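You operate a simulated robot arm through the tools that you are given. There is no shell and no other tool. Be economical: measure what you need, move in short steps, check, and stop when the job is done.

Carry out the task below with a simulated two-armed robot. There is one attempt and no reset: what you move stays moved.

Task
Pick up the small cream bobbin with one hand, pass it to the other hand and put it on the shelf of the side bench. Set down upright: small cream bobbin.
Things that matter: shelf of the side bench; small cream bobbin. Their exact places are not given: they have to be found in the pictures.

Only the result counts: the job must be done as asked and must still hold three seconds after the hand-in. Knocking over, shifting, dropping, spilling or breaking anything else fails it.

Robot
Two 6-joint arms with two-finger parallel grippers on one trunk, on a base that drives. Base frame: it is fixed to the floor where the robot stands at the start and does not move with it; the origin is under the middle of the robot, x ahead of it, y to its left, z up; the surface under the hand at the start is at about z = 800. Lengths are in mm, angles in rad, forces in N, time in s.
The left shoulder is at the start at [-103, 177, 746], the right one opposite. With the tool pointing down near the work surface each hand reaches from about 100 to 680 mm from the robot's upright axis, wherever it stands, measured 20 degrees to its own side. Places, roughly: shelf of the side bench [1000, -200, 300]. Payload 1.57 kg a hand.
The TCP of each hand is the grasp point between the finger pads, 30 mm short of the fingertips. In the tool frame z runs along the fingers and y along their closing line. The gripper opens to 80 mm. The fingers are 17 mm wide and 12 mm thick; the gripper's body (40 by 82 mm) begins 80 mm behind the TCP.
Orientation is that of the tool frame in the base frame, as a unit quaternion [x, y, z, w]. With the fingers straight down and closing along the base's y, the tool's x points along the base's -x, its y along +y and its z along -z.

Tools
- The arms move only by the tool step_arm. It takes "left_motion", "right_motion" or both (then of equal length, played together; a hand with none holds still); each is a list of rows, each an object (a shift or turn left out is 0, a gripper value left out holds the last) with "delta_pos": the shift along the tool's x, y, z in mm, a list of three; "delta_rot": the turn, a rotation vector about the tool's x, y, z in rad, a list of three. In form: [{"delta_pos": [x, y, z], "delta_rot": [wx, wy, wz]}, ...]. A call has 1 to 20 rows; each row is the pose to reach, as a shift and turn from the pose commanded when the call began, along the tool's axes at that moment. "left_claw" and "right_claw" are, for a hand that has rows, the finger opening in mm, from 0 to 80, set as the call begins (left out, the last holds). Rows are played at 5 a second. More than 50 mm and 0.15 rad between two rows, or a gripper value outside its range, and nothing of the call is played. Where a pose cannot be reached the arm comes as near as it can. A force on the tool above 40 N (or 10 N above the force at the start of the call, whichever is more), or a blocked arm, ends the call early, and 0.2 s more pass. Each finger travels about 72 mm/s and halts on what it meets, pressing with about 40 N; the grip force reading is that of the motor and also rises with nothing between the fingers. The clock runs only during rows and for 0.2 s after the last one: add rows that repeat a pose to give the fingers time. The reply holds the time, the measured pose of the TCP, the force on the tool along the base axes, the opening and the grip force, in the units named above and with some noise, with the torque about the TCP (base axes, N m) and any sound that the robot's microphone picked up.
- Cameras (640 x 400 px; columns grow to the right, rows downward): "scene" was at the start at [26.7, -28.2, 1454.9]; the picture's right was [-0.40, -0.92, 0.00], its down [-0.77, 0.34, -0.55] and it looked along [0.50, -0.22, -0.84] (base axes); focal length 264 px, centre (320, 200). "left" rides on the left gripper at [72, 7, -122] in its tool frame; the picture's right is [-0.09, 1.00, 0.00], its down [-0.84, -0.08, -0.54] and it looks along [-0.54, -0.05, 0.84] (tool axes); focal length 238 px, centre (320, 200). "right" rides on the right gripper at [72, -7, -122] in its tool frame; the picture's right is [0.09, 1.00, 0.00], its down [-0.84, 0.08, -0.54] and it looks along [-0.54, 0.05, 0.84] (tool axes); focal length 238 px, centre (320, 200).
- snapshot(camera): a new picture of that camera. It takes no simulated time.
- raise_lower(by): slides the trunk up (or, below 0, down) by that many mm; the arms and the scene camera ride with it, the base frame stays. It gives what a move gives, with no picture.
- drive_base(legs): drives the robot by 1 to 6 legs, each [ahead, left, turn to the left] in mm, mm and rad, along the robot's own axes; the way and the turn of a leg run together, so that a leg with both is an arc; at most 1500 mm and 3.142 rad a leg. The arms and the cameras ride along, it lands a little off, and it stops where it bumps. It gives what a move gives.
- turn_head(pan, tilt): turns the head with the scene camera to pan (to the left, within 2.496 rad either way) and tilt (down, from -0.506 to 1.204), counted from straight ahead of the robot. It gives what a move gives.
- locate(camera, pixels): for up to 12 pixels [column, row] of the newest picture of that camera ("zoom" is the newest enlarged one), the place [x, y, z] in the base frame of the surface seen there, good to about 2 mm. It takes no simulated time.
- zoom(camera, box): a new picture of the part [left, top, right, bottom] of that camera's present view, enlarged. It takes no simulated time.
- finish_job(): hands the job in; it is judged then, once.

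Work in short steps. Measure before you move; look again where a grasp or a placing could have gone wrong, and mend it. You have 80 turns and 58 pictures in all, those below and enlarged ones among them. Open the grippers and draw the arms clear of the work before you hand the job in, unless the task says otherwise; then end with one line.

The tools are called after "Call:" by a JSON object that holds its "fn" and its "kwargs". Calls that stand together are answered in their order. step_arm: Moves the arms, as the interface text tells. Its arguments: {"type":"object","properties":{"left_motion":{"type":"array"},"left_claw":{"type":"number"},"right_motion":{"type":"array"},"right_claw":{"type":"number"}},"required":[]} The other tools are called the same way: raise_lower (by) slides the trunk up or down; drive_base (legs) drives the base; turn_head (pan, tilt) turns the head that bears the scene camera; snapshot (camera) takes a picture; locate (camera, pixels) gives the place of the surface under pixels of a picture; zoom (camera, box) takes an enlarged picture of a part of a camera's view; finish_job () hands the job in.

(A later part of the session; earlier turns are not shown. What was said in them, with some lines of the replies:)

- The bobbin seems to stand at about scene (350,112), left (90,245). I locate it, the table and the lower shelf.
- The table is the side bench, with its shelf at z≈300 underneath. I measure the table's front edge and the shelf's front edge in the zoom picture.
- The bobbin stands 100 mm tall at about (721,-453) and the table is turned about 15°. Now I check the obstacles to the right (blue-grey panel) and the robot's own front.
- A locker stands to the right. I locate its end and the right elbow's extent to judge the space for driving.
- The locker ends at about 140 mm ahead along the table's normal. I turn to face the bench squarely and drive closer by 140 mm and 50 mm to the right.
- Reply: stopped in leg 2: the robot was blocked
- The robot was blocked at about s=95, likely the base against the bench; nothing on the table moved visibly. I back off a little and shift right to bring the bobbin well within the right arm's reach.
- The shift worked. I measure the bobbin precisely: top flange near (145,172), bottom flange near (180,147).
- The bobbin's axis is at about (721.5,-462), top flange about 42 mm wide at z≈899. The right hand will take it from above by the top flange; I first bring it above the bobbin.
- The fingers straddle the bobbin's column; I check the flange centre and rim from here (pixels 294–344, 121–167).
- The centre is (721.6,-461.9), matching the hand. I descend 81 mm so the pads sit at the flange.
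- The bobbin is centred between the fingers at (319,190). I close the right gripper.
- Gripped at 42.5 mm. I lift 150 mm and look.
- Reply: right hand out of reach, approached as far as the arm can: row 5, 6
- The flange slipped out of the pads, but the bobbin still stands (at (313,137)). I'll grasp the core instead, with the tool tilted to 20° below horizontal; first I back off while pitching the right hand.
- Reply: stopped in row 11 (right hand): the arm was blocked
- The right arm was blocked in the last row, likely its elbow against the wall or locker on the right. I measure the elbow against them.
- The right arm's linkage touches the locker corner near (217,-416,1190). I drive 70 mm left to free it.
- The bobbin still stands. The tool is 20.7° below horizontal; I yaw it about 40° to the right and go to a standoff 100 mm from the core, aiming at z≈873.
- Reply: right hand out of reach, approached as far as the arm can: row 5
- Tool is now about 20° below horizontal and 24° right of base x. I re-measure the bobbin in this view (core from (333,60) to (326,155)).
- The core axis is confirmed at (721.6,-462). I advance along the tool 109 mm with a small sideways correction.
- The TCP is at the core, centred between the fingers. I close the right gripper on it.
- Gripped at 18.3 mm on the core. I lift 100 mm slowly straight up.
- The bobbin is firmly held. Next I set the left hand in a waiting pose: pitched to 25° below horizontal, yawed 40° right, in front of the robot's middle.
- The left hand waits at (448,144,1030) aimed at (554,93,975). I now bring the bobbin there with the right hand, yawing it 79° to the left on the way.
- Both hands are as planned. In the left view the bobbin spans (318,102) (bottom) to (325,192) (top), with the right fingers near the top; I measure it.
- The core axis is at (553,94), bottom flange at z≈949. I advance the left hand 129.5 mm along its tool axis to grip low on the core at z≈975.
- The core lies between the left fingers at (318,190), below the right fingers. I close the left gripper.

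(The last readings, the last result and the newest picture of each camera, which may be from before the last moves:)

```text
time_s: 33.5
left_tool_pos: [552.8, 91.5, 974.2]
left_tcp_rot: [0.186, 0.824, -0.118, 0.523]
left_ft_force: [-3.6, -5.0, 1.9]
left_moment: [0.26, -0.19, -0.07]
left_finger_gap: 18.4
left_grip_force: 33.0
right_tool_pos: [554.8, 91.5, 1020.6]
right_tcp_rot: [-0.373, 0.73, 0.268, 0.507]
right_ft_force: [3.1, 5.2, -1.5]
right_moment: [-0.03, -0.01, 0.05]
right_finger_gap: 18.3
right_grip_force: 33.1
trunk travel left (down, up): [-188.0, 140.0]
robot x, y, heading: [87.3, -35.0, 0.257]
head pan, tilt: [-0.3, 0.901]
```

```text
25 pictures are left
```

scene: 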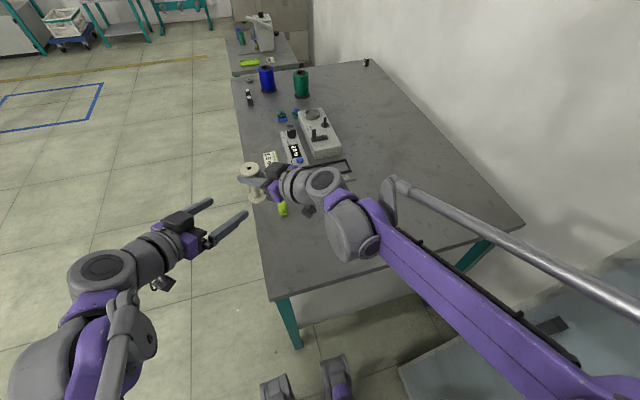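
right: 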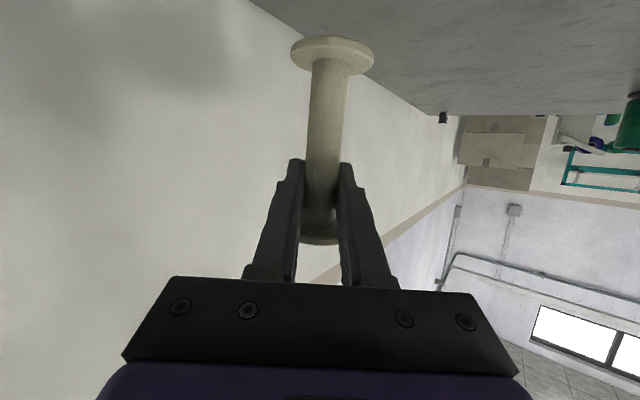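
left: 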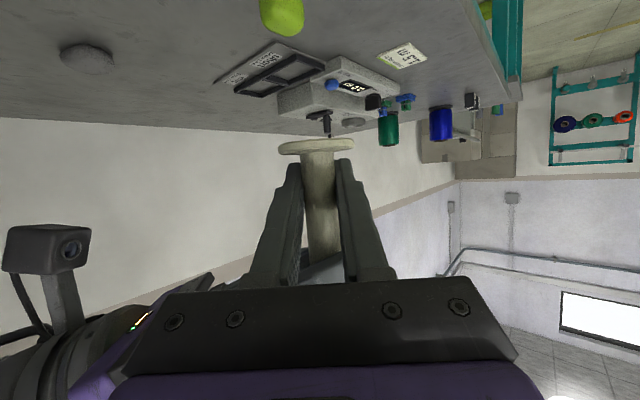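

Both hands hold the core (18.4 and 18.3 mm). I open the right hand just enough (30 mm), raise it 4 mm, open to 46 mm and retreat along its own axis.

Call:
{"fn": "step_arm", "kwargs": {"right_motion": [{"delta_pos": [0, 0, 0]}, {"delta_pos": [0, 0, 0]}, {"delta_pos": [-3.7, 0, -1.4]}, {"delta_pos": [-3.7, 0, -1.4]}], "right_claw": 30}}

Call:
{"fn": "step_arm", "kwargs": {"right_motion": [{"delta_pos": [0, 0, 0]}, {"delta_pos": [0, 0, 0]}, {"delta_pos": [0, 0, -15]}, {"delta_pos": [0, 0, -35]}, {"delta_pos": [0, 0, -60]}, {"delta_pos": [0, 0, -95]}, {"delta_pos": [0, 0, -130]}, {"delta_pos": [0, 0, -130]}], "right_claw": 47}}

Call:
{"fn": "snapshot", "kwargs": {"camera": "left"}}

Call:
{"fn": "snapshot", "kwargs": {"camera": "scene"}}

```text
time_s: 34.5
left_tool_pos: [552.9, 93.8, 974.0]
left_tcp_rot: [0.185, 0.823, -0.118, 0.523]
left_ft_force: [0.1, 0.7, 1.0]
left_moment: [-0.02, 0.03, 0.01]
left_finger_gap: 18.4
left_grip_force: 33.4
right_tool_pos: [554.3, 91.7, 1025.4]
right_tcp_rot: [-0.374, 0.729, 0.268, 0.506]
right_ft_force: [0.2, -0.9, 0.8]
right_moment: [-0.01, 0.0, 0.03]
right_finger_gap: 30.0
right_grip_force: 0.0
trunk travel left (down, up): [-188.0, 140.0]
robot x, y, heading: [87.5, -34.7, 0.259]
head pan, tilt: [-0.3, 0.901]
```

```text
time_s: 36.3
left_tool_pos: [554.0, 93.0, 974.8]
left_tcp_rot: [0.184, 0.823, -0.117, 0.524]
left_ft_force: [-0.3, 0.9, 0.5]
left_moment: [-0.02, 0.04, -0.01]
left_finger_gap: 18.4
left_grip_force: 32.8
right_tool_pos: [483.7, -6.4, 1070.9]
right_tcp_rot: [-0.374, 0.729, 0.268, 0.506]
right_ft_force: [-0.5, -0.1, 0.0]
right_moment: [0.0, -0.01, 0.0]
right_finger_gap: 47.0
right_grip_force: 0.1
trunk travel left (down, up): [-188.0, 140.0]
robot x, y, heading: [87.4, -34.8, 0.257]
head pan, tilt: [-0.3, 0.901]
```

```text
24 pictures are left
```

left: 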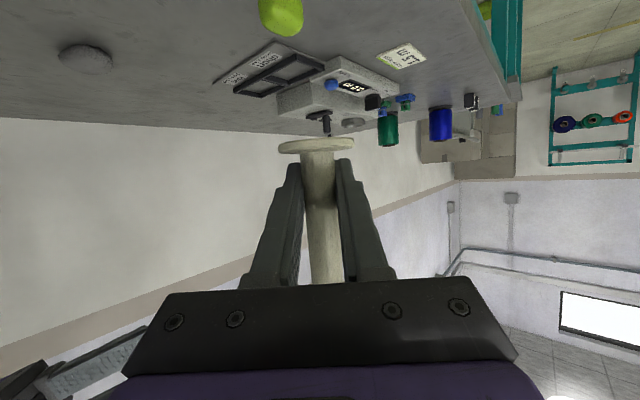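

```text
23 pictures are left
```

scene: 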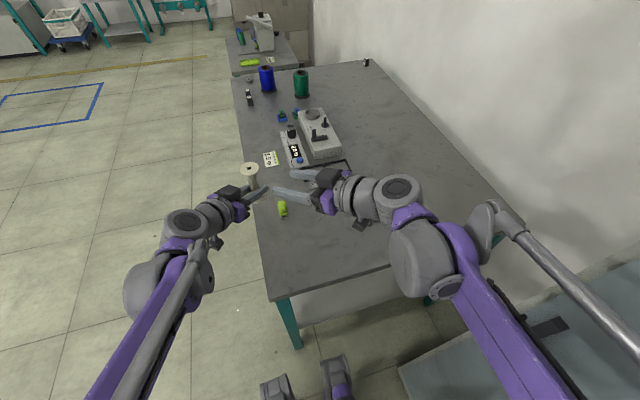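

The left hand alone holds the bobbin. I draw the right hand back/up with its yaw straightened and pull the left hand in, both clear of each other.

Call:
{"fn": "step_arm", "kwargs": {"right_motion": [{"delta_pos": [-4.8, -4, -22], "delta_rot": [0.131, -0.002, 0.048]}, {"delta_pos": [-9.5, -8, -44], "delta_rot": [0.263, -0.003, 0.096]}, {"delta_pos": [-14.3, -12, -66], "delta_rot": [0.394, -0.005, 0.144]}, {"delta_pos": [-19, -16, -88], "delta_rot": [0.526, -0.006, 0.192]}, {"delta_pos": [-23.8, -19.8, -110], "delta_rot": [0.657, -0.008, 0.24]}, {"delta_pos": [-23.8, -19.8, -110], "delta_rot": [0.657, -0.008, 0.24]}, {"delta_pos": [-23.8, -19.8, -110], "delta_rot": [0.657, -0.008, 0.24]}], "left_motion": [{"delta_pos": [0, 0, 0]}, {"delta_pos": [0, 0, 0]}, {"delta_pos": [12, -18, -27]}, {"delta_pos": [25, -37, -54]}, {"delta_pos": [38, -56, -81]}, {"delta_pos": [50.7, -74.9, -108.7]}, {"delta_pos": [50.7, -74.9, -108.7]}]}}

Call:
{"fn": "snapshot", "kwargs": {"camera": "scene"}}

```text
time_s: 37.9
left_tool_pos: [415.0, 77.6, 974.3]
left_tcp_rot: [0.185, 0.824, -0.118, 0.523]
left_ft_force: [0.4, 0.3, 0.0]
left_moment: [0.02, 0.01, 0.02]
left_finger_gap: 18.4
left_grip_force: 32.7
right_tool_pos: [446.2, -95.9, 1130.1]
right_tcp_rot: [-0.101, 0.813, 0.078, 0.568]
right_ft_force: [0.7, -0.1, 0.3]
right_moment: [-0.03, -0.01, -0.01]
right_finger_gap: 47.0
right_grip_force: 0.1
right hand out of reach, approached as far as the arm can: row 5
trunk travel left (down, up): [-188.0, 140.0]
robot x, y, heading: [91.9, -37.1, 0.264]
head pan, tilt: [-0.3, 0.901]
```

```text
22 pictures are left
```

scene: 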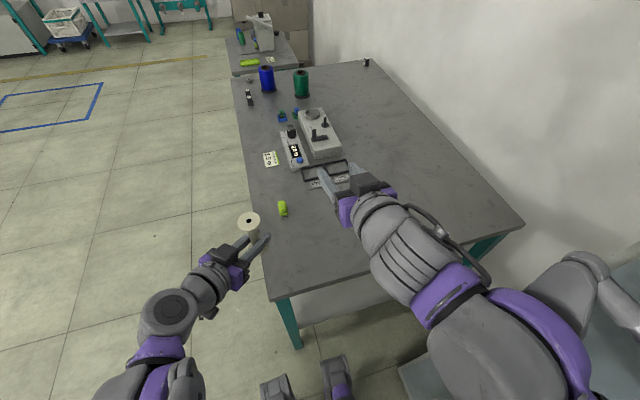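

Arms are clear. I drive straight back 150 mm so the bobbin comes in front of the bench edge.

Call:
{"fn": "drive_base", "kwargs": {"legs": [[-150, 0, 0]]}}

Call:
{"fn": "raise_lower", "kwargs": {"by": -100}}

Call:
{"fn": "snapshot", "kwargs": {"camera": "scene"}}

```text
time_s: 39.3
left_tool_pos: [268.5, 38.9, 974.5]
left_tcp_rot: [0.184, 0.823, -0.117, 0.525]
left_ft_force: [-0.3, 0.4, -0.1]
left_moment: [0.04, 0.04, 0.02]
left_finger_gap: 18.8
left_grip_force: 32.4
right_tool_pos: [299.8, -134.8, 1130.5]
right_tcp_rot: [-0.101, 0.814, 0.078, 0.567]
right_ft_force: [0.3, -0.3, -0.5]
right_moment: [-0.03, 0.05, 0.02]
right_finger_gap: 47.2
right_grip_force: 0.1
trunk travel left (down, up): [-188.0, 140.0]
robot x, y, heading: [-54.6, -70.3, 0.259]
head pan, tilt: [-0.3, 0.901]
```

```text
time_s: 40.6
left_tool_pos: [271.0, 38.5, 874.3]
left_tcp_rot: [0.184, 0.823, -0.117, 0.525]
left_ft_force: [0.3, -0.2, 0.3]
left_moment: [-0.03, -0.01, 0.02]
left_finger_gap: 18.4
left_grip_force: 33.0
right_tool_pos: [301.5, -135.1, 1030.1]
right_tcp_rot: [-0.1, 0.814, 0.078, 0.567]
right_ft_force: [-0.4, 0.3, -0.4]
right_moment: [0.02, -0.02, 0.04]
right_finger_gap: 46.8
right_grip_force: 0.1
trunk travel left (down, up): [-88.0, 240.0]
robot x, y, heading: [-54.7, -71.9, 0.252]
head pan, tilt: [-0.3, 0.901]
```

```text
21 pictures are left
```

scene: 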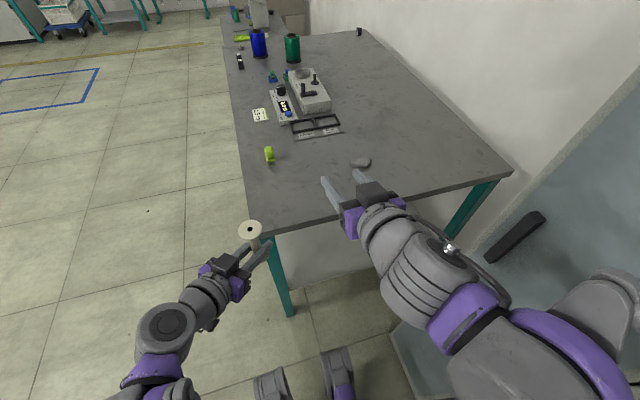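

The bobbin is in front of the edge. I lower the trunk fully and then take the left hand down 420 mm, toward z≈370.

Call:
{"fn": "raise_lower", "kwargs": {"by": -85}}

Call:
{"fn": "step_arm", "kwargs": {"left_motion": [{"delta_pos": [38, 0, 17.8]}, {"delta_pos": [76, 0, 35.5]}, {"delta_pos": [114, 0, 53.3]}, {"delta_pos": [152, 0, 71]}, {"delta_pos": [190, 0, 88.8]}, {"delta_pos": [228, 0, 106.6]}, {"delta_pos": [266, 0, 124.4]}, {"delta_pos": [304, 0, 142]}, {"delta_pos": [342, 0, 160]}, {"delta_pos": [380.5, 0, 177.7]}, {"delta_pos": [380.5, 0, 177.7]}]}}

Call:
{"fn": "snapshot", "kwargs": {"camera": "scene"}}

Call:
{"fn": "snapshot", "kwargs": {"camera": "left"}}

```text
time_s: 41.8
left_tool_pos: [269.1, 38.5, 789.5]
left_tcp_rot: [0.186, 0.823, -0.118, 0.523]
left_ft_force: [0.4, -0.4, -0.1]
left_moment: [-0.01, 0.0, 0.0]
left_finger_gap: 18.3
left_grip_force: 32.8
right_tool_pos: [315.4, -131.2, 943.2]
right_tcp_rot: [-0.101, 0.818, 0.076, 0.562]
right_ft_force: [-0.3, 0.7, 0.0]
right_moment: [-0.03, 0.01, 0.01]
right_finger_gap: 46.9
right_grip_force: 0.1
trunk travel left (down, up): [-3.0, 325.0]
robot x, y, heading: [-57.1, -71.2, 0.26]
head pan, tilt: [-0.3, 0.901]
```

```text
time_s: 43.6
left_tool_pos: [324.1, 49.4, 556.7]
left_tcp_rot: [0.184, 0.823, -0.12, 0.524]
left_ft_force: [-6.1, 0.5, 3.2]
left_moment: [0.01, -0.1, 0.05]
left_finger_gap: 18.4
left_grip_force: 33.1
left hand out of reach, approached as far as the arm can: row 5, 6, 7, 8
right_tool_pos: [317.0, -130.1, 943.1]
right_tcp_rot: [-0.102, 0.818, 0.077, 0.561]
right_ft_force: [0.2, 0.3, 0.4]
right_moment: [0.02, 0.02, -0.01]
right_finger_gap: 47.1
right_grip_force: 0.1
trunk travel left (down, up): [-3.0, 325.0]
robot x, y, heading: [-56.4, -75.4, 0.26]
head pan, tilt: [-0.3, 0.901]
stopped in row 8 (left hand): the force on the tool passed its limit at 85 N (the readings are from after the stop); the commanded pose is now the measured one
```

```text
20 pictures are left
```

scene: 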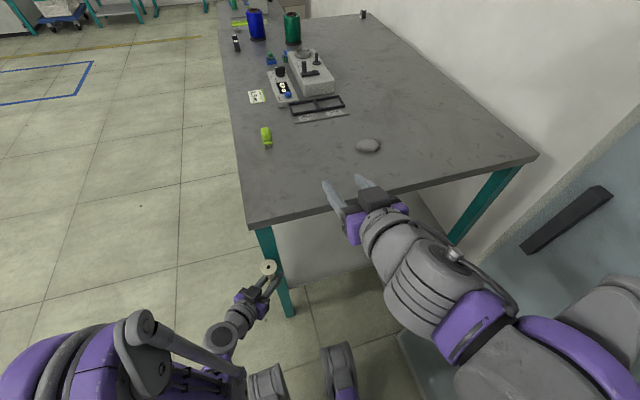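

```text
19 pictures are left
```

left: 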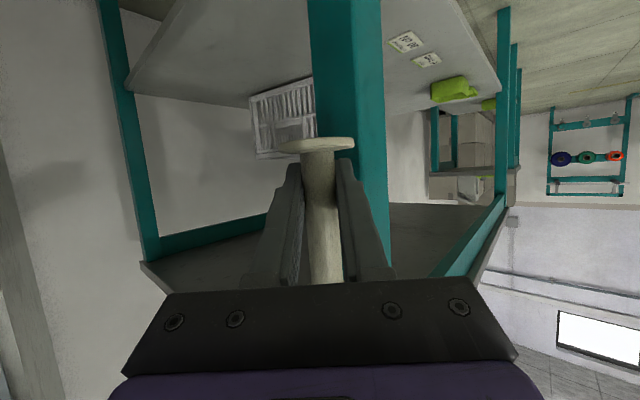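

The arm folded out to s≈326 and a fingertip touched the leg (85 N stop); the bobbin is still held as before. I back off the robot; first I measure objects on the shelf from the left view and look behind.

Call:
{"fn": "locate", "kwargs": {"camera": "left", "pixels": [[260, 100], [285, 150], [300, 80], [450, 88], [400, 40], [430, 60], [200, 60], [440, 20], [345, 60], [160, 60], [345, 150], [318, 148]]}}

Call:
{"fn": "turn_head", "kwargs": {"pan": -2.4, "tilt": 0.6}}

Call:
{"fn": "snapshot", "kwargs": {"camera": "scene"}}

```text
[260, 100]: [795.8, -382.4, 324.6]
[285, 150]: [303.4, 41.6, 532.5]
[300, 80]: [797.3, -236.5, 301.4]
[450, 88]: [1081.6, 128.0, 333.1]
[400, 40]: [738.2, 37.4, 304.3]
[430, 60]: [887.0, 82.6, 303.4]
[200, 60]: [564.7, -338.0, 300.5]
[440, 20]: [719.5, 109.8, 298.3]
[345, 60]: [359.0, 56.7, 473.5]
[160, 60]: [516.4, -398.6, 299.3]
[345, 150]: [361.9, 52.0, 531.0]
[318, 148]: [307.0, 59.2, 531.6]
```

```text
time_s: 45.6
left_tool_pos: [323.9, 49.0, 556.2]
left_tcp_rot: [0.185, 0.823, -0.119, 0.523]
left_ft_force: [-7.5, -0.8, -1.1]
left_moment: [-0.03, 0.06, 0.01]
left_finger_gap: 18.3
left_grip_force: 33.0
right_tool_pos: [315.1, -130.7, 943.4]
right_tcp_rot: [-0.101, 0.818, 0.077, 0.561]
right_ft_force: [0.0, 0.1, -0.4]
right_moment: [-0.01, 0.03, 0.01]
right_finger_gap: 46.9
right_grip_force: 0.1
trunk travel left (down, up): [-3.0, 325.0]
robot x, y, heading: [-55.8, -70.8, 0.259]
head pan, tilt: [-2.4, 0.6]
```

```text
18 pictures are left
```

scene: 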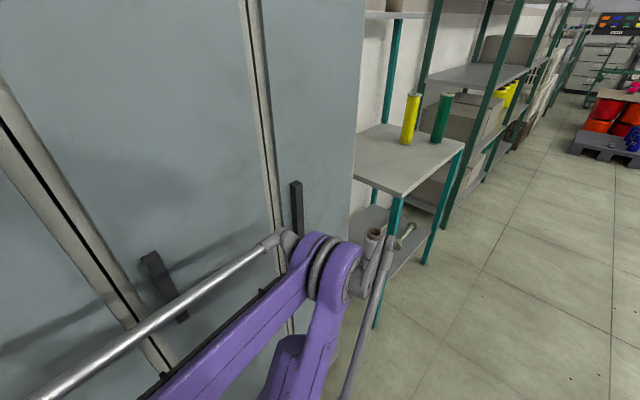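

Behind is free floor; another bench with spools stands at the rear right. I zoom on the item at (400,235) to be sure which bobbin is which.

Call:
{"fn": "zoom", "kwargs": {"camera": "scene", "box": [340, 80, 500, 280]}}

Call:
{"fn": "locate", "kwargs": {"camera": "scene", "pixels": [[405, 240], [373, 232], [410, 120], [420, 160], [395, 265], [500, 300], [380, 340]]}}

```text
2.00 times, centred on (420, 180) of scene
```

zoom: 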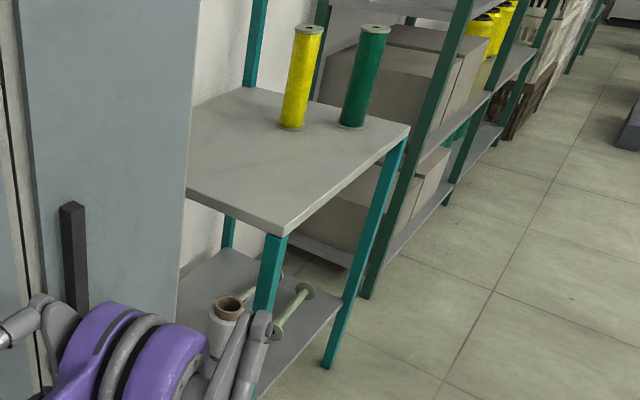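

```text
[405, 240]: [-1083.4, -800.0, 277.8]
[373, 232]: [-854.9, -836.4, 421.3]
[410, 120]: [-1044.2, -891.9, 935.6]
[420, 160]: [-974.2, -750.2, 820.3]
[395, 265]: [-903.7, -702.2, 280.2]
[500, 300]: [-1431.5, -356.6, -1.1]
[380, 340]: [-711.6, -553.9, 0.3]
```

The bench ahead at x≈1000 matches the given place, so the target stands; front part of its shelf around (497,-115) is bare. I drive back 190 mm, away from the leg.

Call:
{"fn": "drive_base", "kwargs": {"legs": [[-190, 0, 0]]}}

Call:
{"fn": "turn_head", "kwargs": {"pan": -0.1, "tilt": 0.9}}

Call:
{"fn": "snapshot", "kwargs": {"camera": "left"}}

```text
time_s: 47.1
left_tool_pos: [141.4, 1.0, 556.1]
left_tcp_rot: [0.184, 0.823, -0.119, 0.523]
left_ft_force: [-0.7, 0.5, 0.5]
left_moment: [-0.01, 0.01, 0.02]
left_finger_gap: 18.4
left_grip_force: 32.7
right_tool_pos: [133.5, -177.4, 943.6]
right_tcp_rot: [-0.102, 0.817, 0.078, 0.562]
right_ft_force: [0.1, 0.4, -1.0]
right_moment: [-0.01, 0.0, 0.01]
right_finger_gap: 47.2
right_grip_force: 0.1
trunk travel left (down, up): [-3.0, 325.0]
robot x, y, heading: [-239.5, -122.0, 0.258]
head pan, tilt: [-2.4, 0.6]
```

```text
time_s: 49.2
left_tool_pos: [142.4, 2.0, 555.5]
left_tcp_rot: [0.185, 0.823, -0.12, 0.523]
left_ft_force: [-0.2, 0.0, 0.2]
left_moment: [-0.01, -0.01, 0.02]
left_finger_gap: 18.3
left_grip_force: 32.9
right_tool_pos: [133.0, -178.6, 942.7]
right_tcp_rot: [-0.102, 0.818, 0.077, 0.561]
right_ft_force: [-0.7, -0.4, -0.3]
right_moment: [-0.04, -0.02, 0.02]
right_finger_gap: 46.9
right_grip_force: 0.1
trunk travel left (down, up): [-3.0, 325.0]
robot x, y, heading: [-238.1, -120.7, 0.256]
head pan, tilt: [-0.099, 0.901]
```

```text
16 pictures are left
```

left: 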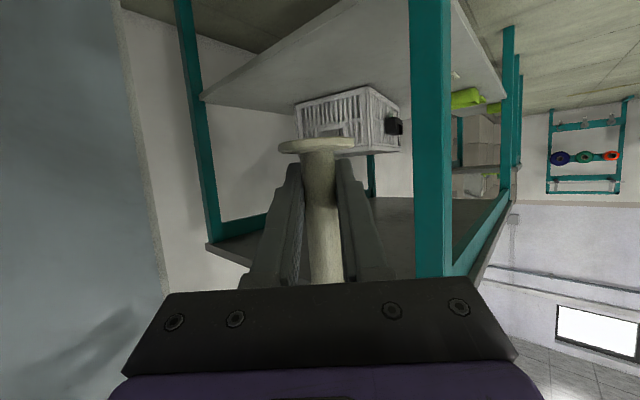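

Clear of the bench now. I extend the left hand forward 100 mm while lowering it to z≈400, still well in front of the bench.

Call:
{"fn": "step_arm", "kwargs": {"left_motion": [{"delta_pos": [10, 15, 35]}, {"delta_pos": [25, 28, 65]}, {"delta_pos": [45, 38, 90]}, {"delta_pos": [68, 44, 115]}, {"delta_pos": [86, 47, 132]}, {"delta_pos": [103, 49.8, 147.7]}, {"delta_pos": [103, 49.8, 147.7]}]}}

Call:
{"fn": "snapshot", "kwargs": {"camera": "scene"}}

```text
time_s: 50.9
left_tool_pos: [255.6, 9.9, 402.0]
left_tcp_rot: [0.185, 0.823, -0.12, 0.523]
left_ft_force: [-0.1, -0.6, 0.2]
left_moment: [-0.05, 0.02, -0.06]
left_finger_gap: 18.2
left_grip_force: 32.6
left hand out of reach, approached as far as the arm can: row 4, 5, 6, 7
right_tool_pos: [135.0, -178.1, 943.2]
right_tcp_rot: [-0.101, 0.818, 0.077, 0.561]
right_ft_force: [0.7, 0.3, 0.2]
right_moment: [-0.01, 0.0, -0.03]
right_finger_gap: 46.9
right_grip_force: 0.0
trunk travel left (down, up): [-3.0, 325.0]
robot x, y, heading: [-239.7, -118.3, 0.263]
head pan, tilt: [-0.099, 0.901]
```

```text
15 pictures are left
```

scene: 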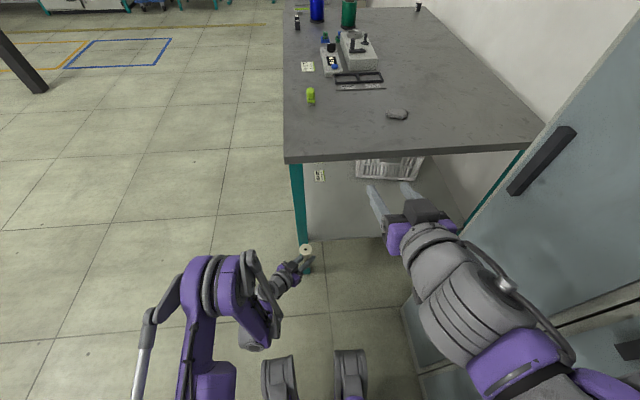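

The left hand is at (256,10,402). I need to shift right before going under the bench; I check the right arm's clearance to the locker and the leg and shelf positions.

Call:
{"fn": "locate", "kwargs": {"camera": "scene", "pixels": [[545, 315], [520, 285], [590, 375], [570, 350], [300, 200], [304, 160], [318, 175], [390, 168], [415, 180], [360, 205], [500, 230], [310, 238]]}}

```text
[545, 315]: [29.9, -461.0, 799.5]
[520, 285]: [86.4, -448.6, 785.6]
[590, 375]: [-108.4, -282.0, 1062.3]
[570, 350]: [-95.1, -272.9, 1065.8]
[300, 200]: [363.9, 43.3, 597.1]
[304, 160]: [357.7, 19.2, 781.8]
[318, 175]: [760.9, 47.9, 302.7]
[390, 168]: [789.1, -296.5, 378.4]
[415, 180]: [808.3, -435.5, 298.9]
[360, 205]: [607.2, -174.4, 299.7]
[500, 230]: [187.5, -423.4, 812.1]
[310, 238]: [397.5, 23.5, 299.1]
```

Right arm's outermost point is well short of the locker. I shift the base 80 mm right, then move the left hand 80 mm right, 40 forward and 40 down.

Call:
{"fn": "drive_base", "kwargs": {"legs": [[0, -80, 0]]}}

Call:
{"fn": "step_arm", "kwargs": {"left_motion": [{"delta_pos": [0.4, -11, 30]}, {"delta_pos": [0.8, -23, 60]}, {"delta_pos": [1.4, -35.4, 91.4]}, {"delta_pos": [1.4, -35.4, 91.4]}, {"delta_pos": [1.4, -35.4, 91.4]}]}}

Call:
{"fn": "snapshot", "kwargs": {"camera": "scene"}}

```text
time_s: 52.2
left_tool_pos: [275.4, -65.9, 402.7]
left_tcp_rot: [0.184, 0.823, -0.119, 0.523]
left_ft_force: [-0.2, 0.0, 0.1]
left_moment: [0.0, 0.02, 0.02]
left_finger_gap: 18.6
left_grip_force: 32.8
right_tool_pos: [154.8, -256.1, 941.8]
right_tcp_rot: [-0.101, 0.818, 0.076, 0.561]
right_ft_force: [0.2, 0.0, 0.1]
right_moment: [0.0, 0.01, -0.04]
right_finger_gap: 46.8
right_grip_force: 0.1
trunk travel left (down, up): [-3.0, 325.0]
robot x, y, heading: [-217.7, -196.0, 0.257]
head pan, tilt: [-0.099, 0.901]
```

```text
time_s: 53.4
left_tool_pos: [334.6, -132.2, 363.2]
left_tcp_rot: [0.185, 0.823, -0.121, 0.523]
left_ft_force: [0.2, 0.1, 0.0]
left_moment: [0.0, -0.04, 0.02]
left_finger_gap: 18.5
left_grip_force: 32.6
right_tool_pos: [153.5, -254.8, 943.2]
right_tcp_rot: [-0.101, 0.818, 0.077, 0.562]
right_ft_force: [-0.2, 0.0, 0.0]
right_moment: [-0.03, 0.0, -0.03]
right_finger_gap: 46.9
right_grip_force: 0.0
trunk travel left (down, up): [-3.0, 325.0]
robot x, y, heading: [-216.7, -193.8, 0.259]
head pan, tilt: [-0.099, 0.901]
```

```text
14 pictures are left
```

scene: 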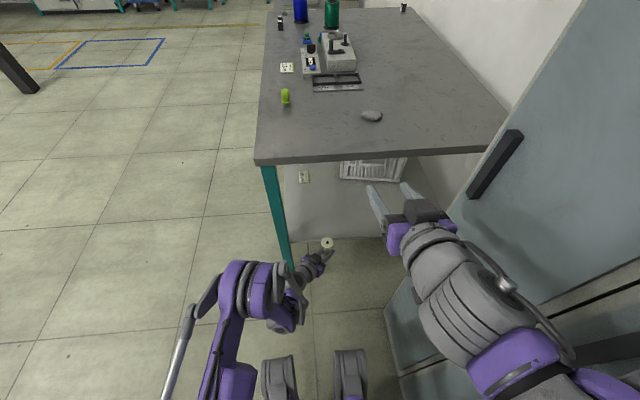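

The bobbin is at s≈289, t≈214, its bottom at z≈337, shelf at 299. I drive forward 160 mm so that it comes about 70 mm inside the shelf edge.

Call:
{"fn": "drive_base", "kwargs": {"legs": [[160, 0, 0]]}}

Call:
{"fn": "snapshot", "kwargs": {"camera": "left"}}

Call:
{"fn": "snapshot", "kwargs": {"camera": "scene"}}

```text
time_s: 54.8
left_tool_pos: [486.8, -93.2, 362.7]
left_tcp_rot: [0.186, 0.823, -0.121, 0.523]
left_ft_force: [0.2, 0.1, 0.1]
left_moment: [-0.03, 0.02, 0.02]
left_finger_gap: 18.4
left_grip_force: 32.8
right_tool_pos: [307.0, -213.9, 942.4]
right_tcp_rot: [-0.101, 0.818, 0.077, 0.561]
right_ft_force: [0.0, -0.3, -0.3]
right_moment: [-0.01, -0.05, 0.02]
right_finger_gap: 46.7
right_grip_force: 0.0
trunk travel left (down, up): [-3.0, 325.0]
robot x, y, heading: [-61.3, -157.3, 0.259]
head pan, tilt: [-0.099, 0.901]
```

```text
13 pictures are left
```

left: 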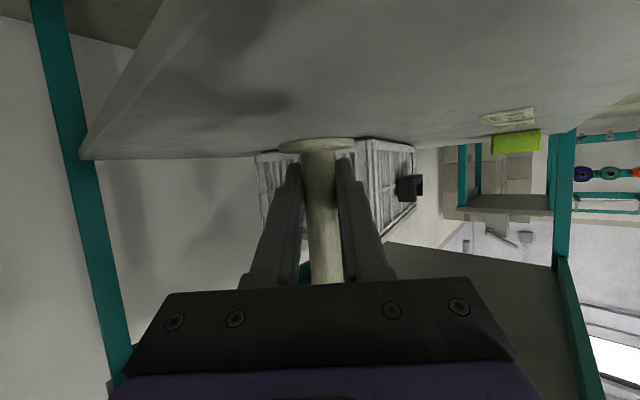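

```text
12 pictures are left
```

scene: 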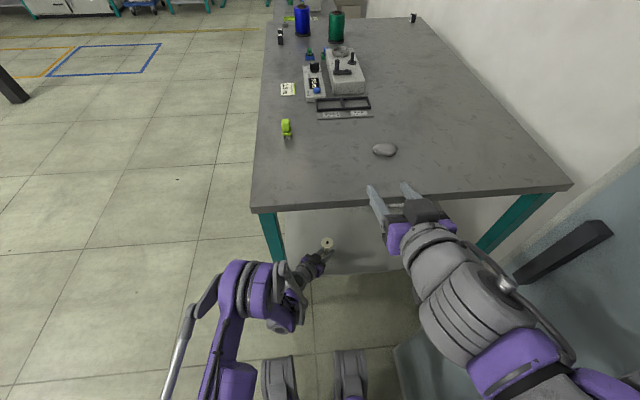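

I'm about 68 mm inside the shelf edge. I measure the bobbin's bottom flange and the shelf around it.

Call:
{"fn": "locate", "kwargs": {"camera": "left", "pixels": [[317, 150], [317, 139], [290, 147], [345, 143], [317, 100], [240, 100], [400, 100], [317, 60], [310, 20]]}}

Call:
{"fn": "zoom", "kwargs": {"camera": "scene", "box": [260, 200, 400, 290]}}

```text
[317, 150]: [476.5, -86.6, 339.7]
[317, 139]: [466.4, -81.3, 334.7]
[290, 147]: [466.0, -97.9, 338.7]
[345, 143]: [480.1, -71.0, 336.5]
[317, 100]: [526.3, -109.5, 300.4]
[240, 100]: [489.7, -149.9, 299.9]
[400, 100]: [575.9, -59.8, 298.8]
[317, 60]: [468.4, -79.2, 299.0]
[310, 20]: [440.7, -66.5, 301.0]
```

```text
4.44 times, centred on (330, 245) of scene
```

zoom: 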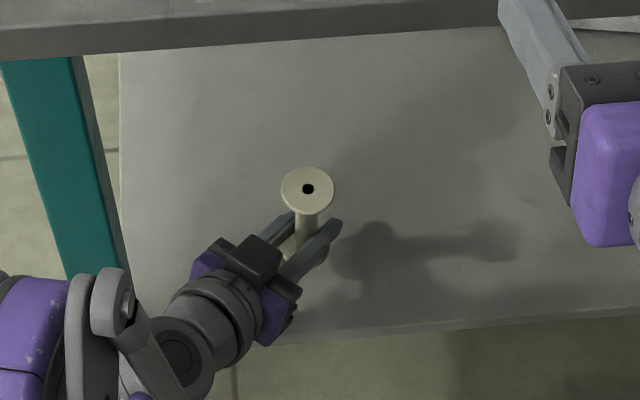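

The bottom flange is at z≈335.5, the shelf at 299.5. I lower 33 mm first.

Call:
{"fn": "step_arm", "kwargs": {"left_motion": [{"delta_pos": [9, 0, 4.2]}, {"delta_pos": [18, 0, 8.5]}, {"delta_pos": [25, 0, 11.6]}, {"delta_pos": [29.9, 0, 14]}, {"delta_pos": [29.9, 0, 14]}]}}

Call:
{"fn": "snapshot", "kwargs": {"camera": "left"}}

```text
time_s: 56.0
left_tool_pos: [486.9, -93.7, 329.1]
left_tcp_rot: [0.186, 0.823, -0.121, 0.523]
left_ft_force: [-0.3, -0.1, -0.1]
left_moment: [0.01, -0.01, 0.0]
left_finger_gap: 18.4
left_grip_force: 32.9
right_tool_pos: [306.5, -214.4, 942.4]
right_tcp_rot: [-0.102, 0.818, 0.077, 0.561]
right_ft_force: [0.1, 0.3, -0.1]
right_moment: [-0.01, -0.06, -0.01]
right_finger_gap: 46.9
right_grip_force: 0.0
trunk travel left (down, up): [-3.0, 325.0]
robot x, y, heading: [-62.5, -153.7, 0.256]
head pan, tilt: [-0.099, 0.901]
```

```text
10 pictures are left
```

left: 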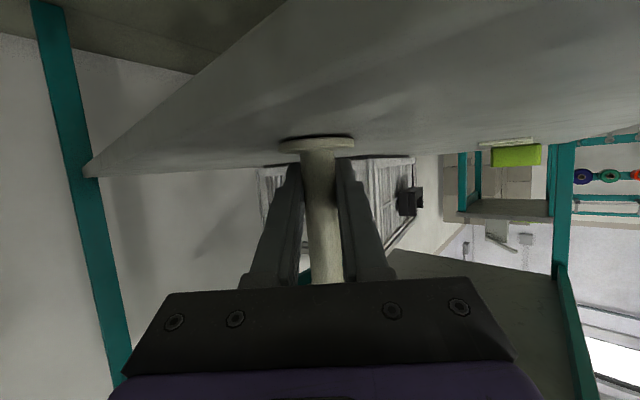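

No contact yet (force ≈0). I go down in 1 mm steps up to 5 mm.

Call:
{"fn": "step_arm", "kwargs": {"left_motion": [{"delta_pos": [0.9, 0, 0.4]}, {"delta_pos": [1.8, 0, 0.85]}, {"delta_pos": [2.7, 0, 1.3]}, {"delta_pos": [2.7, 0, 1.3]}]}}

```text
time_s: 57.0
left_tool_pos: [485.7, -94.5, 328.0]
left_tcp_rot: [0.184, 0.822, -0.12, 0.525]
left_ft_force: [2.3, 0.1, 27.7]
left_moment: [-0.13, -0.34, -0.03]
left_finger_gap: 18.4
left_grip_force: 32.9
right_tool_pos: [305.9, -214.5, 943.7]
right_tcp_rot: [-0.101, 0.817, 0.076, 0.562]
right_ft_force: [-0.1, -0.1, -0.3]
right_moment: [-0.01, 0.02, 0.02]
right_finger_gap: 47.0
right_grip_force: 0.0
trunk travel left (down, up): [-3.0, 325.0]
robot x, y, heading: [-67.0, -156.8, 0.256]
head pan, tilt: [-0.099, 0.901]
```

Contact at 28 N. I ease up about 1.8 mm to take off the load and check.

Call:
{"fn": "step_arm", "kwargs": {"left_motion": [{"delta_pos": [-1.6, 0, -0.8]}, {"delta_pos": [-1.6, 0, -0.8]}]}}

Call:
{"fn": "zoom", "kwargs": {"camera": "left", "box": [240, 110, 400, 210]}}

```text
time_s: 57.6
left_tool_pos: [486.6, -93.0, 328.5]
left_tcp_rot: [0.186, 0.823, -0.121, 0.523]
left_ft_force: [1.5, 0.0, 6.7]
left_moment: [0.1, -0.07, 0.0]
left_finger_gap: 18.4
left_grip_force: 32.4
right_tool_pos: [306.7, -214.6, 944.3]
right_tcp_rot: [-0.1, 0.817, 0.076, 0.562]
right_ft_force: [0.3, 0.4, -0.6]
right_moment: [0.01, 0.01, 0.01]
right_finger_gap: 47.0
right_grip_force: 0.0
trunk travel left (down, up): [-3.0, 325.0]
robot x, y, heading: [-67.7, -157.7, 0.259]
head pan, tilt: [-0.099, 0.901]
```

```text
4.00 times, centred on (320, 160) of left
```

zoom: 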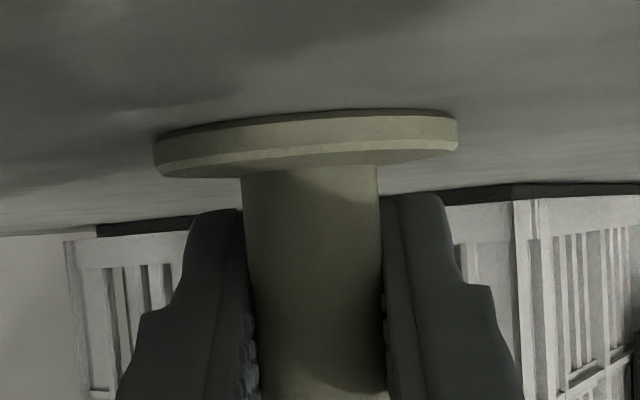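

The flange rests flat on the shelf with a small residual load. I open the left fingers a little, then wide.

Call:
{"fn": "step_arm", "kwargs": {"left_motion": [{"delta_pos": [0, 0, 0]}, {"delta_pos": [0, 0, 0]}], "left_claw": 24}}

Call:
{"fn": "step_arm", "kwargs": {"left_motion": [{"delta_pos": [0, 0, 0]}, {"delta_pos": [0, 0, 0]}, {"delta_pos": [0, 0, 0]}, {"delta_pos": [0, 0, 0]}], "left_claw": 66}}

Call:
{"fn": "snapshot", "kwargs": {"camera": "left"}}

```text
time_s: 58.2
left_tool_pos: [486.7, -93.8, 327.2]
left_tcp_rot: [0.185, 0.823, -0.12, 0.523]
left_ft_force: [0.1, -0.4, 0.7]
left_moment: [-0.02, -0.02, -0.01]
left_finger_gap: 24.2
left_grip_force: 0.1
right_tool_pos: [306.3, -215.1, 943.6]
right_tcp_rot: [-0.101, 0.818, 0.077, 0.561]
right_ft_force: [-0.1, 0.7, 0.8]
right_moment: [0.03, 0.02, -0.04]
right_finger_gap: 46.9
right_grip_force: 0.0
trunk travel left (down, up): [-3.0, 325.0]
robot x, y, heading: [-64.5, -154.3, 0.258]
head pan, tilt: [-0.099, 0.901]
```

```text
time_s: 59.2
left_tool_pos: [485.6, -92.8, 329.0]
left_tcp_rot: [0.185, 0.824, -0.12, 0.523]
left_ft_force: [0.8, 0.2, -0.1]
left_moment: [-0.01, -0.01, 0.02]
left_finger_gap: 66.0
left_grip_force: 0.0
right_tool_pos: [306.6, -214.2, 943.3]
right_tcp_rot: [-0.101, 0.818, 0.077, 0.561]
right_ft_force: [-0.2, -0.3, 0.3]
right_moment: [-0.01, -0.01, 0.01]
right_finger_gap: 47.1
right_grip_force: 0.1
trunk travel left (down, up): [-3.0, 325.0]
robot x, y, heading: [-63.8, -156.8, 0.256]
head pan, tilt: [-0.099, 0.901]
```

```text
8 pictures are left
```

left: 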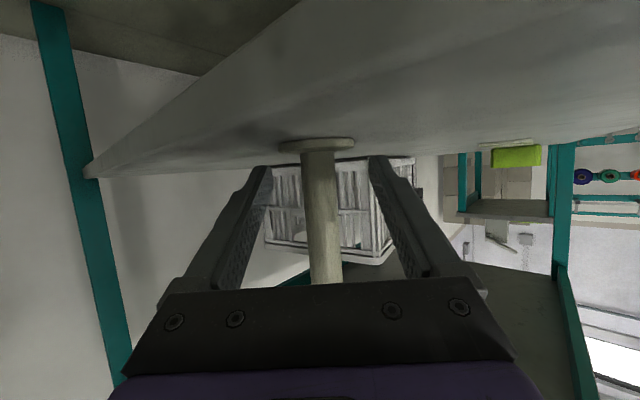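

The bobbin stands alone. I open fully and withdraw by driving the base diagonally back-left, exactly along the finger direction, in a short first leg.

Call:
{"fn": "step_arm", "kwargs": {"left_motion": [{"delta_pos": [0, 0, 0]}, {"delta_pos": [0, 0, 0]}], "left_claw": 80}}

Call:
{"fn": "drive_base", "kwargs": {"legs": [[-31, 26, 0]]}}

Call:
{"fn": "snapshot", "kwargs": {"camera": "left"}}

```text
time_s: 59.8
left_tool_pos: [486.6, -93.9, 327.3]
left_tcp_rot: [0.185, 0.823, -0.121, 0.523]
left_ft_force: [0.8, 0.0, -0.1]
left_moment: [-0.02, 0.04, -0.01]
left_finger_gap: 80.0
left_grip_force: 0.1
right_tool_pos: [306.3, -213.7, 943.7]
right_tcp_rot: [-0.102, 0.818, 0.077, 0.561]
right_ft_force: [0.1, -0.1, -0.1]
right_moment: [0.01, 0.01, 0.01]
right_finger_gap: 47.2
right_grip_force: 0.1
trunk travel left (down, up): [-3.0, 325.0]
robot x, y, heading: [-65.3, -153.9, 0.259]
head pan, tilt: [-0.099, 0.901]
```

```text
time_s: 60.7
left_tool_pos: [450.6, -76.9, 327.3]
left_tcp_rot: [0.186, 0.823, -0.121, 0.523]
left_ft_force: [-0.2, 0.3, -0.2]
left_moment: [0.01, 0.0, 0.01]
left_finger_gap: 80.0
left_grip_force: 0.1
right_tool_pos: [269.5, -196.4, 942.9]
right_tcp_rot: [-0.101, 0.818, 0.077, 0.561]
right_ft_force: [-0.7, 0.5, -0.1]
right_moment: [0.01, 0.01, 0.02]
right_finger_gap: 46.8
right_grip_force: 0.0
trunk travel left (down, up): [-3.0, 325.0]
robot x, y, heading: [-101.1, -138.5, 0.255]
head pan, tilt: [-0.099, 0.901]
```

```text
7 pictures are left
```

left: 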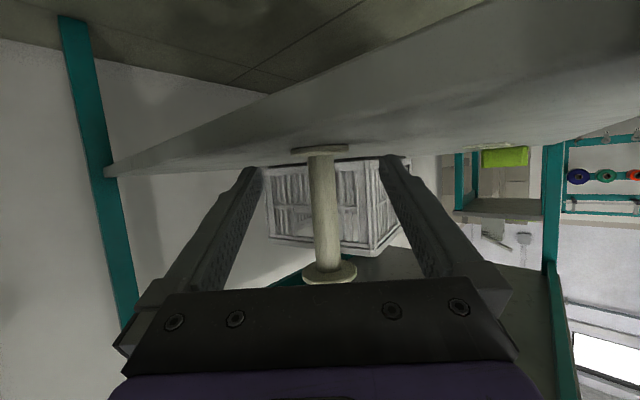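

It stands centred between the fingers. I continue the diagonal withdrawal, then straight back.

Call:
{"fn": "drive_base", "kwargs": {"legs": [[-46, 38, 0], [-150, 0, 0]]}}

Call:
{"fn": "turn_head", "kwargs": {"pan": -0.1, "tilt": 0.8}}

Call:
{"fn": "snapshot", "kwargs": {"camera": "scene"}}

Call:
{"fn": "zoom", "kwargs": {"camera": "left", "box": [220, 80, 420, 260]}}

```text
time_s: 62.7
left_tool_pos: [251.7, -90.7, 327.4]
left_tcp_rot: [0.185, 0.823, -0.12, 0.523]
left_ft_force: [0.1, 0.3, 0.6]
left_moment: [0.0, -0.01, -0.01]
left_finger_gap: 80.3
left_grip_force: 0.1
right_tool_pos: [72.4, -210.9, 942.6]
right_tcp_rot: [-0.101, 0.818, 0.076, 0.562]
right_ft_force: [-0.4, 0.1, 0.3]
right_moment: [0.01, 0.0, -0.03]
right_finger_gap: 46.9
right_grip_force: 0.0
trunk travel left (down, up): [-3.0, 325.0]
robot x, y, heading: [-298.1, -148.0, 0.255]
head pan, tilt: [-0.099, 0.901]
```

```text
time_s: 63.4
left_tool_pos: [251.7, -89.7, 328.4]
left_tcp_rot: [0.184, 0.824, -0.12, 0.523]
left_ft_force: [0.2, 0.0, 0.1]
left_moment: [-0.02, -0.01, -0.03]
left_finger_gap: 79.8
left_grip_force: 0.1
right_tool_pos: [72.1, -210.1, 943.8]
right_tcp_rot: [-0.102, 0.818, 0.077, 0.561]
right_ft_force: [0.0, -0.5, 0.2]
right_moment: [0.0, 0.0, -0.01]
right_finger_gap: 47.0
right_grip_force: 0.1
trunk travel left (down, up): [-3.0, 325.0]
robot x, y, heading: [-299.8, -153.4, 0.255]
head pan, tilt: [-0.099, 0.799]
```

```text
6 pictures are left
```

scene: 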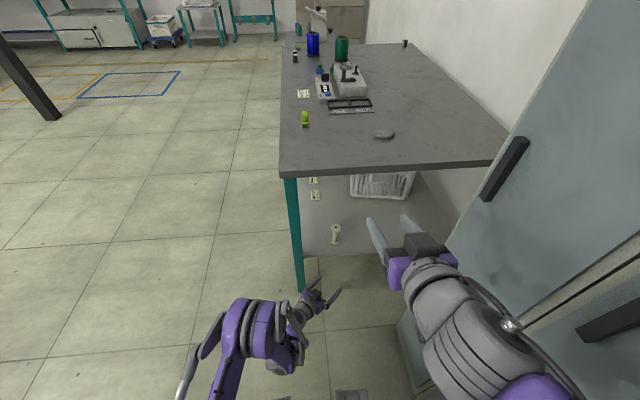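

```text
2.22 times, centred on (320, 170) of left
```

zoom: 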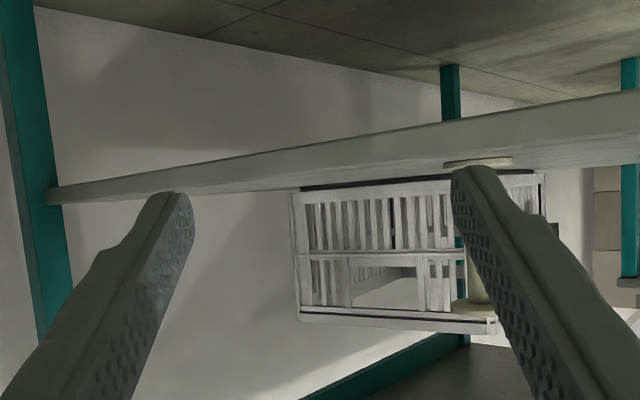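

The bobbin stands upright on the shelf at scene (335,234). A quick check of its top.

Call:
{"fn": "locate", "kwargs": {"camera": "scene", "pixels": [[336, 226], [335, 235], [335, 242]]}}

```text
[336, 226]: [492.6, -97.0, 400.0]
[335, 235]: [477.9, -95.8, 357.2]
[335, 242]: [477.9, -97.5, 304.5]
```

Its top is at z≈400 and its base at about 300, so it is upright on the shelf. The grippers are open and both arms are clear, so I hand in.

Call:
{"fn": "finish_job", "kwargs": {}}

```text
The job is handed in.
```

The small cream bobbin is standing upright on the side bench's shelf: the right hand picked it up and passed it to the left, which set it down. On the way, the robot bumped something twice while positioning, and a fingertip pressed on the bench leg once (85 N). I saw nothing knocked over or moved.
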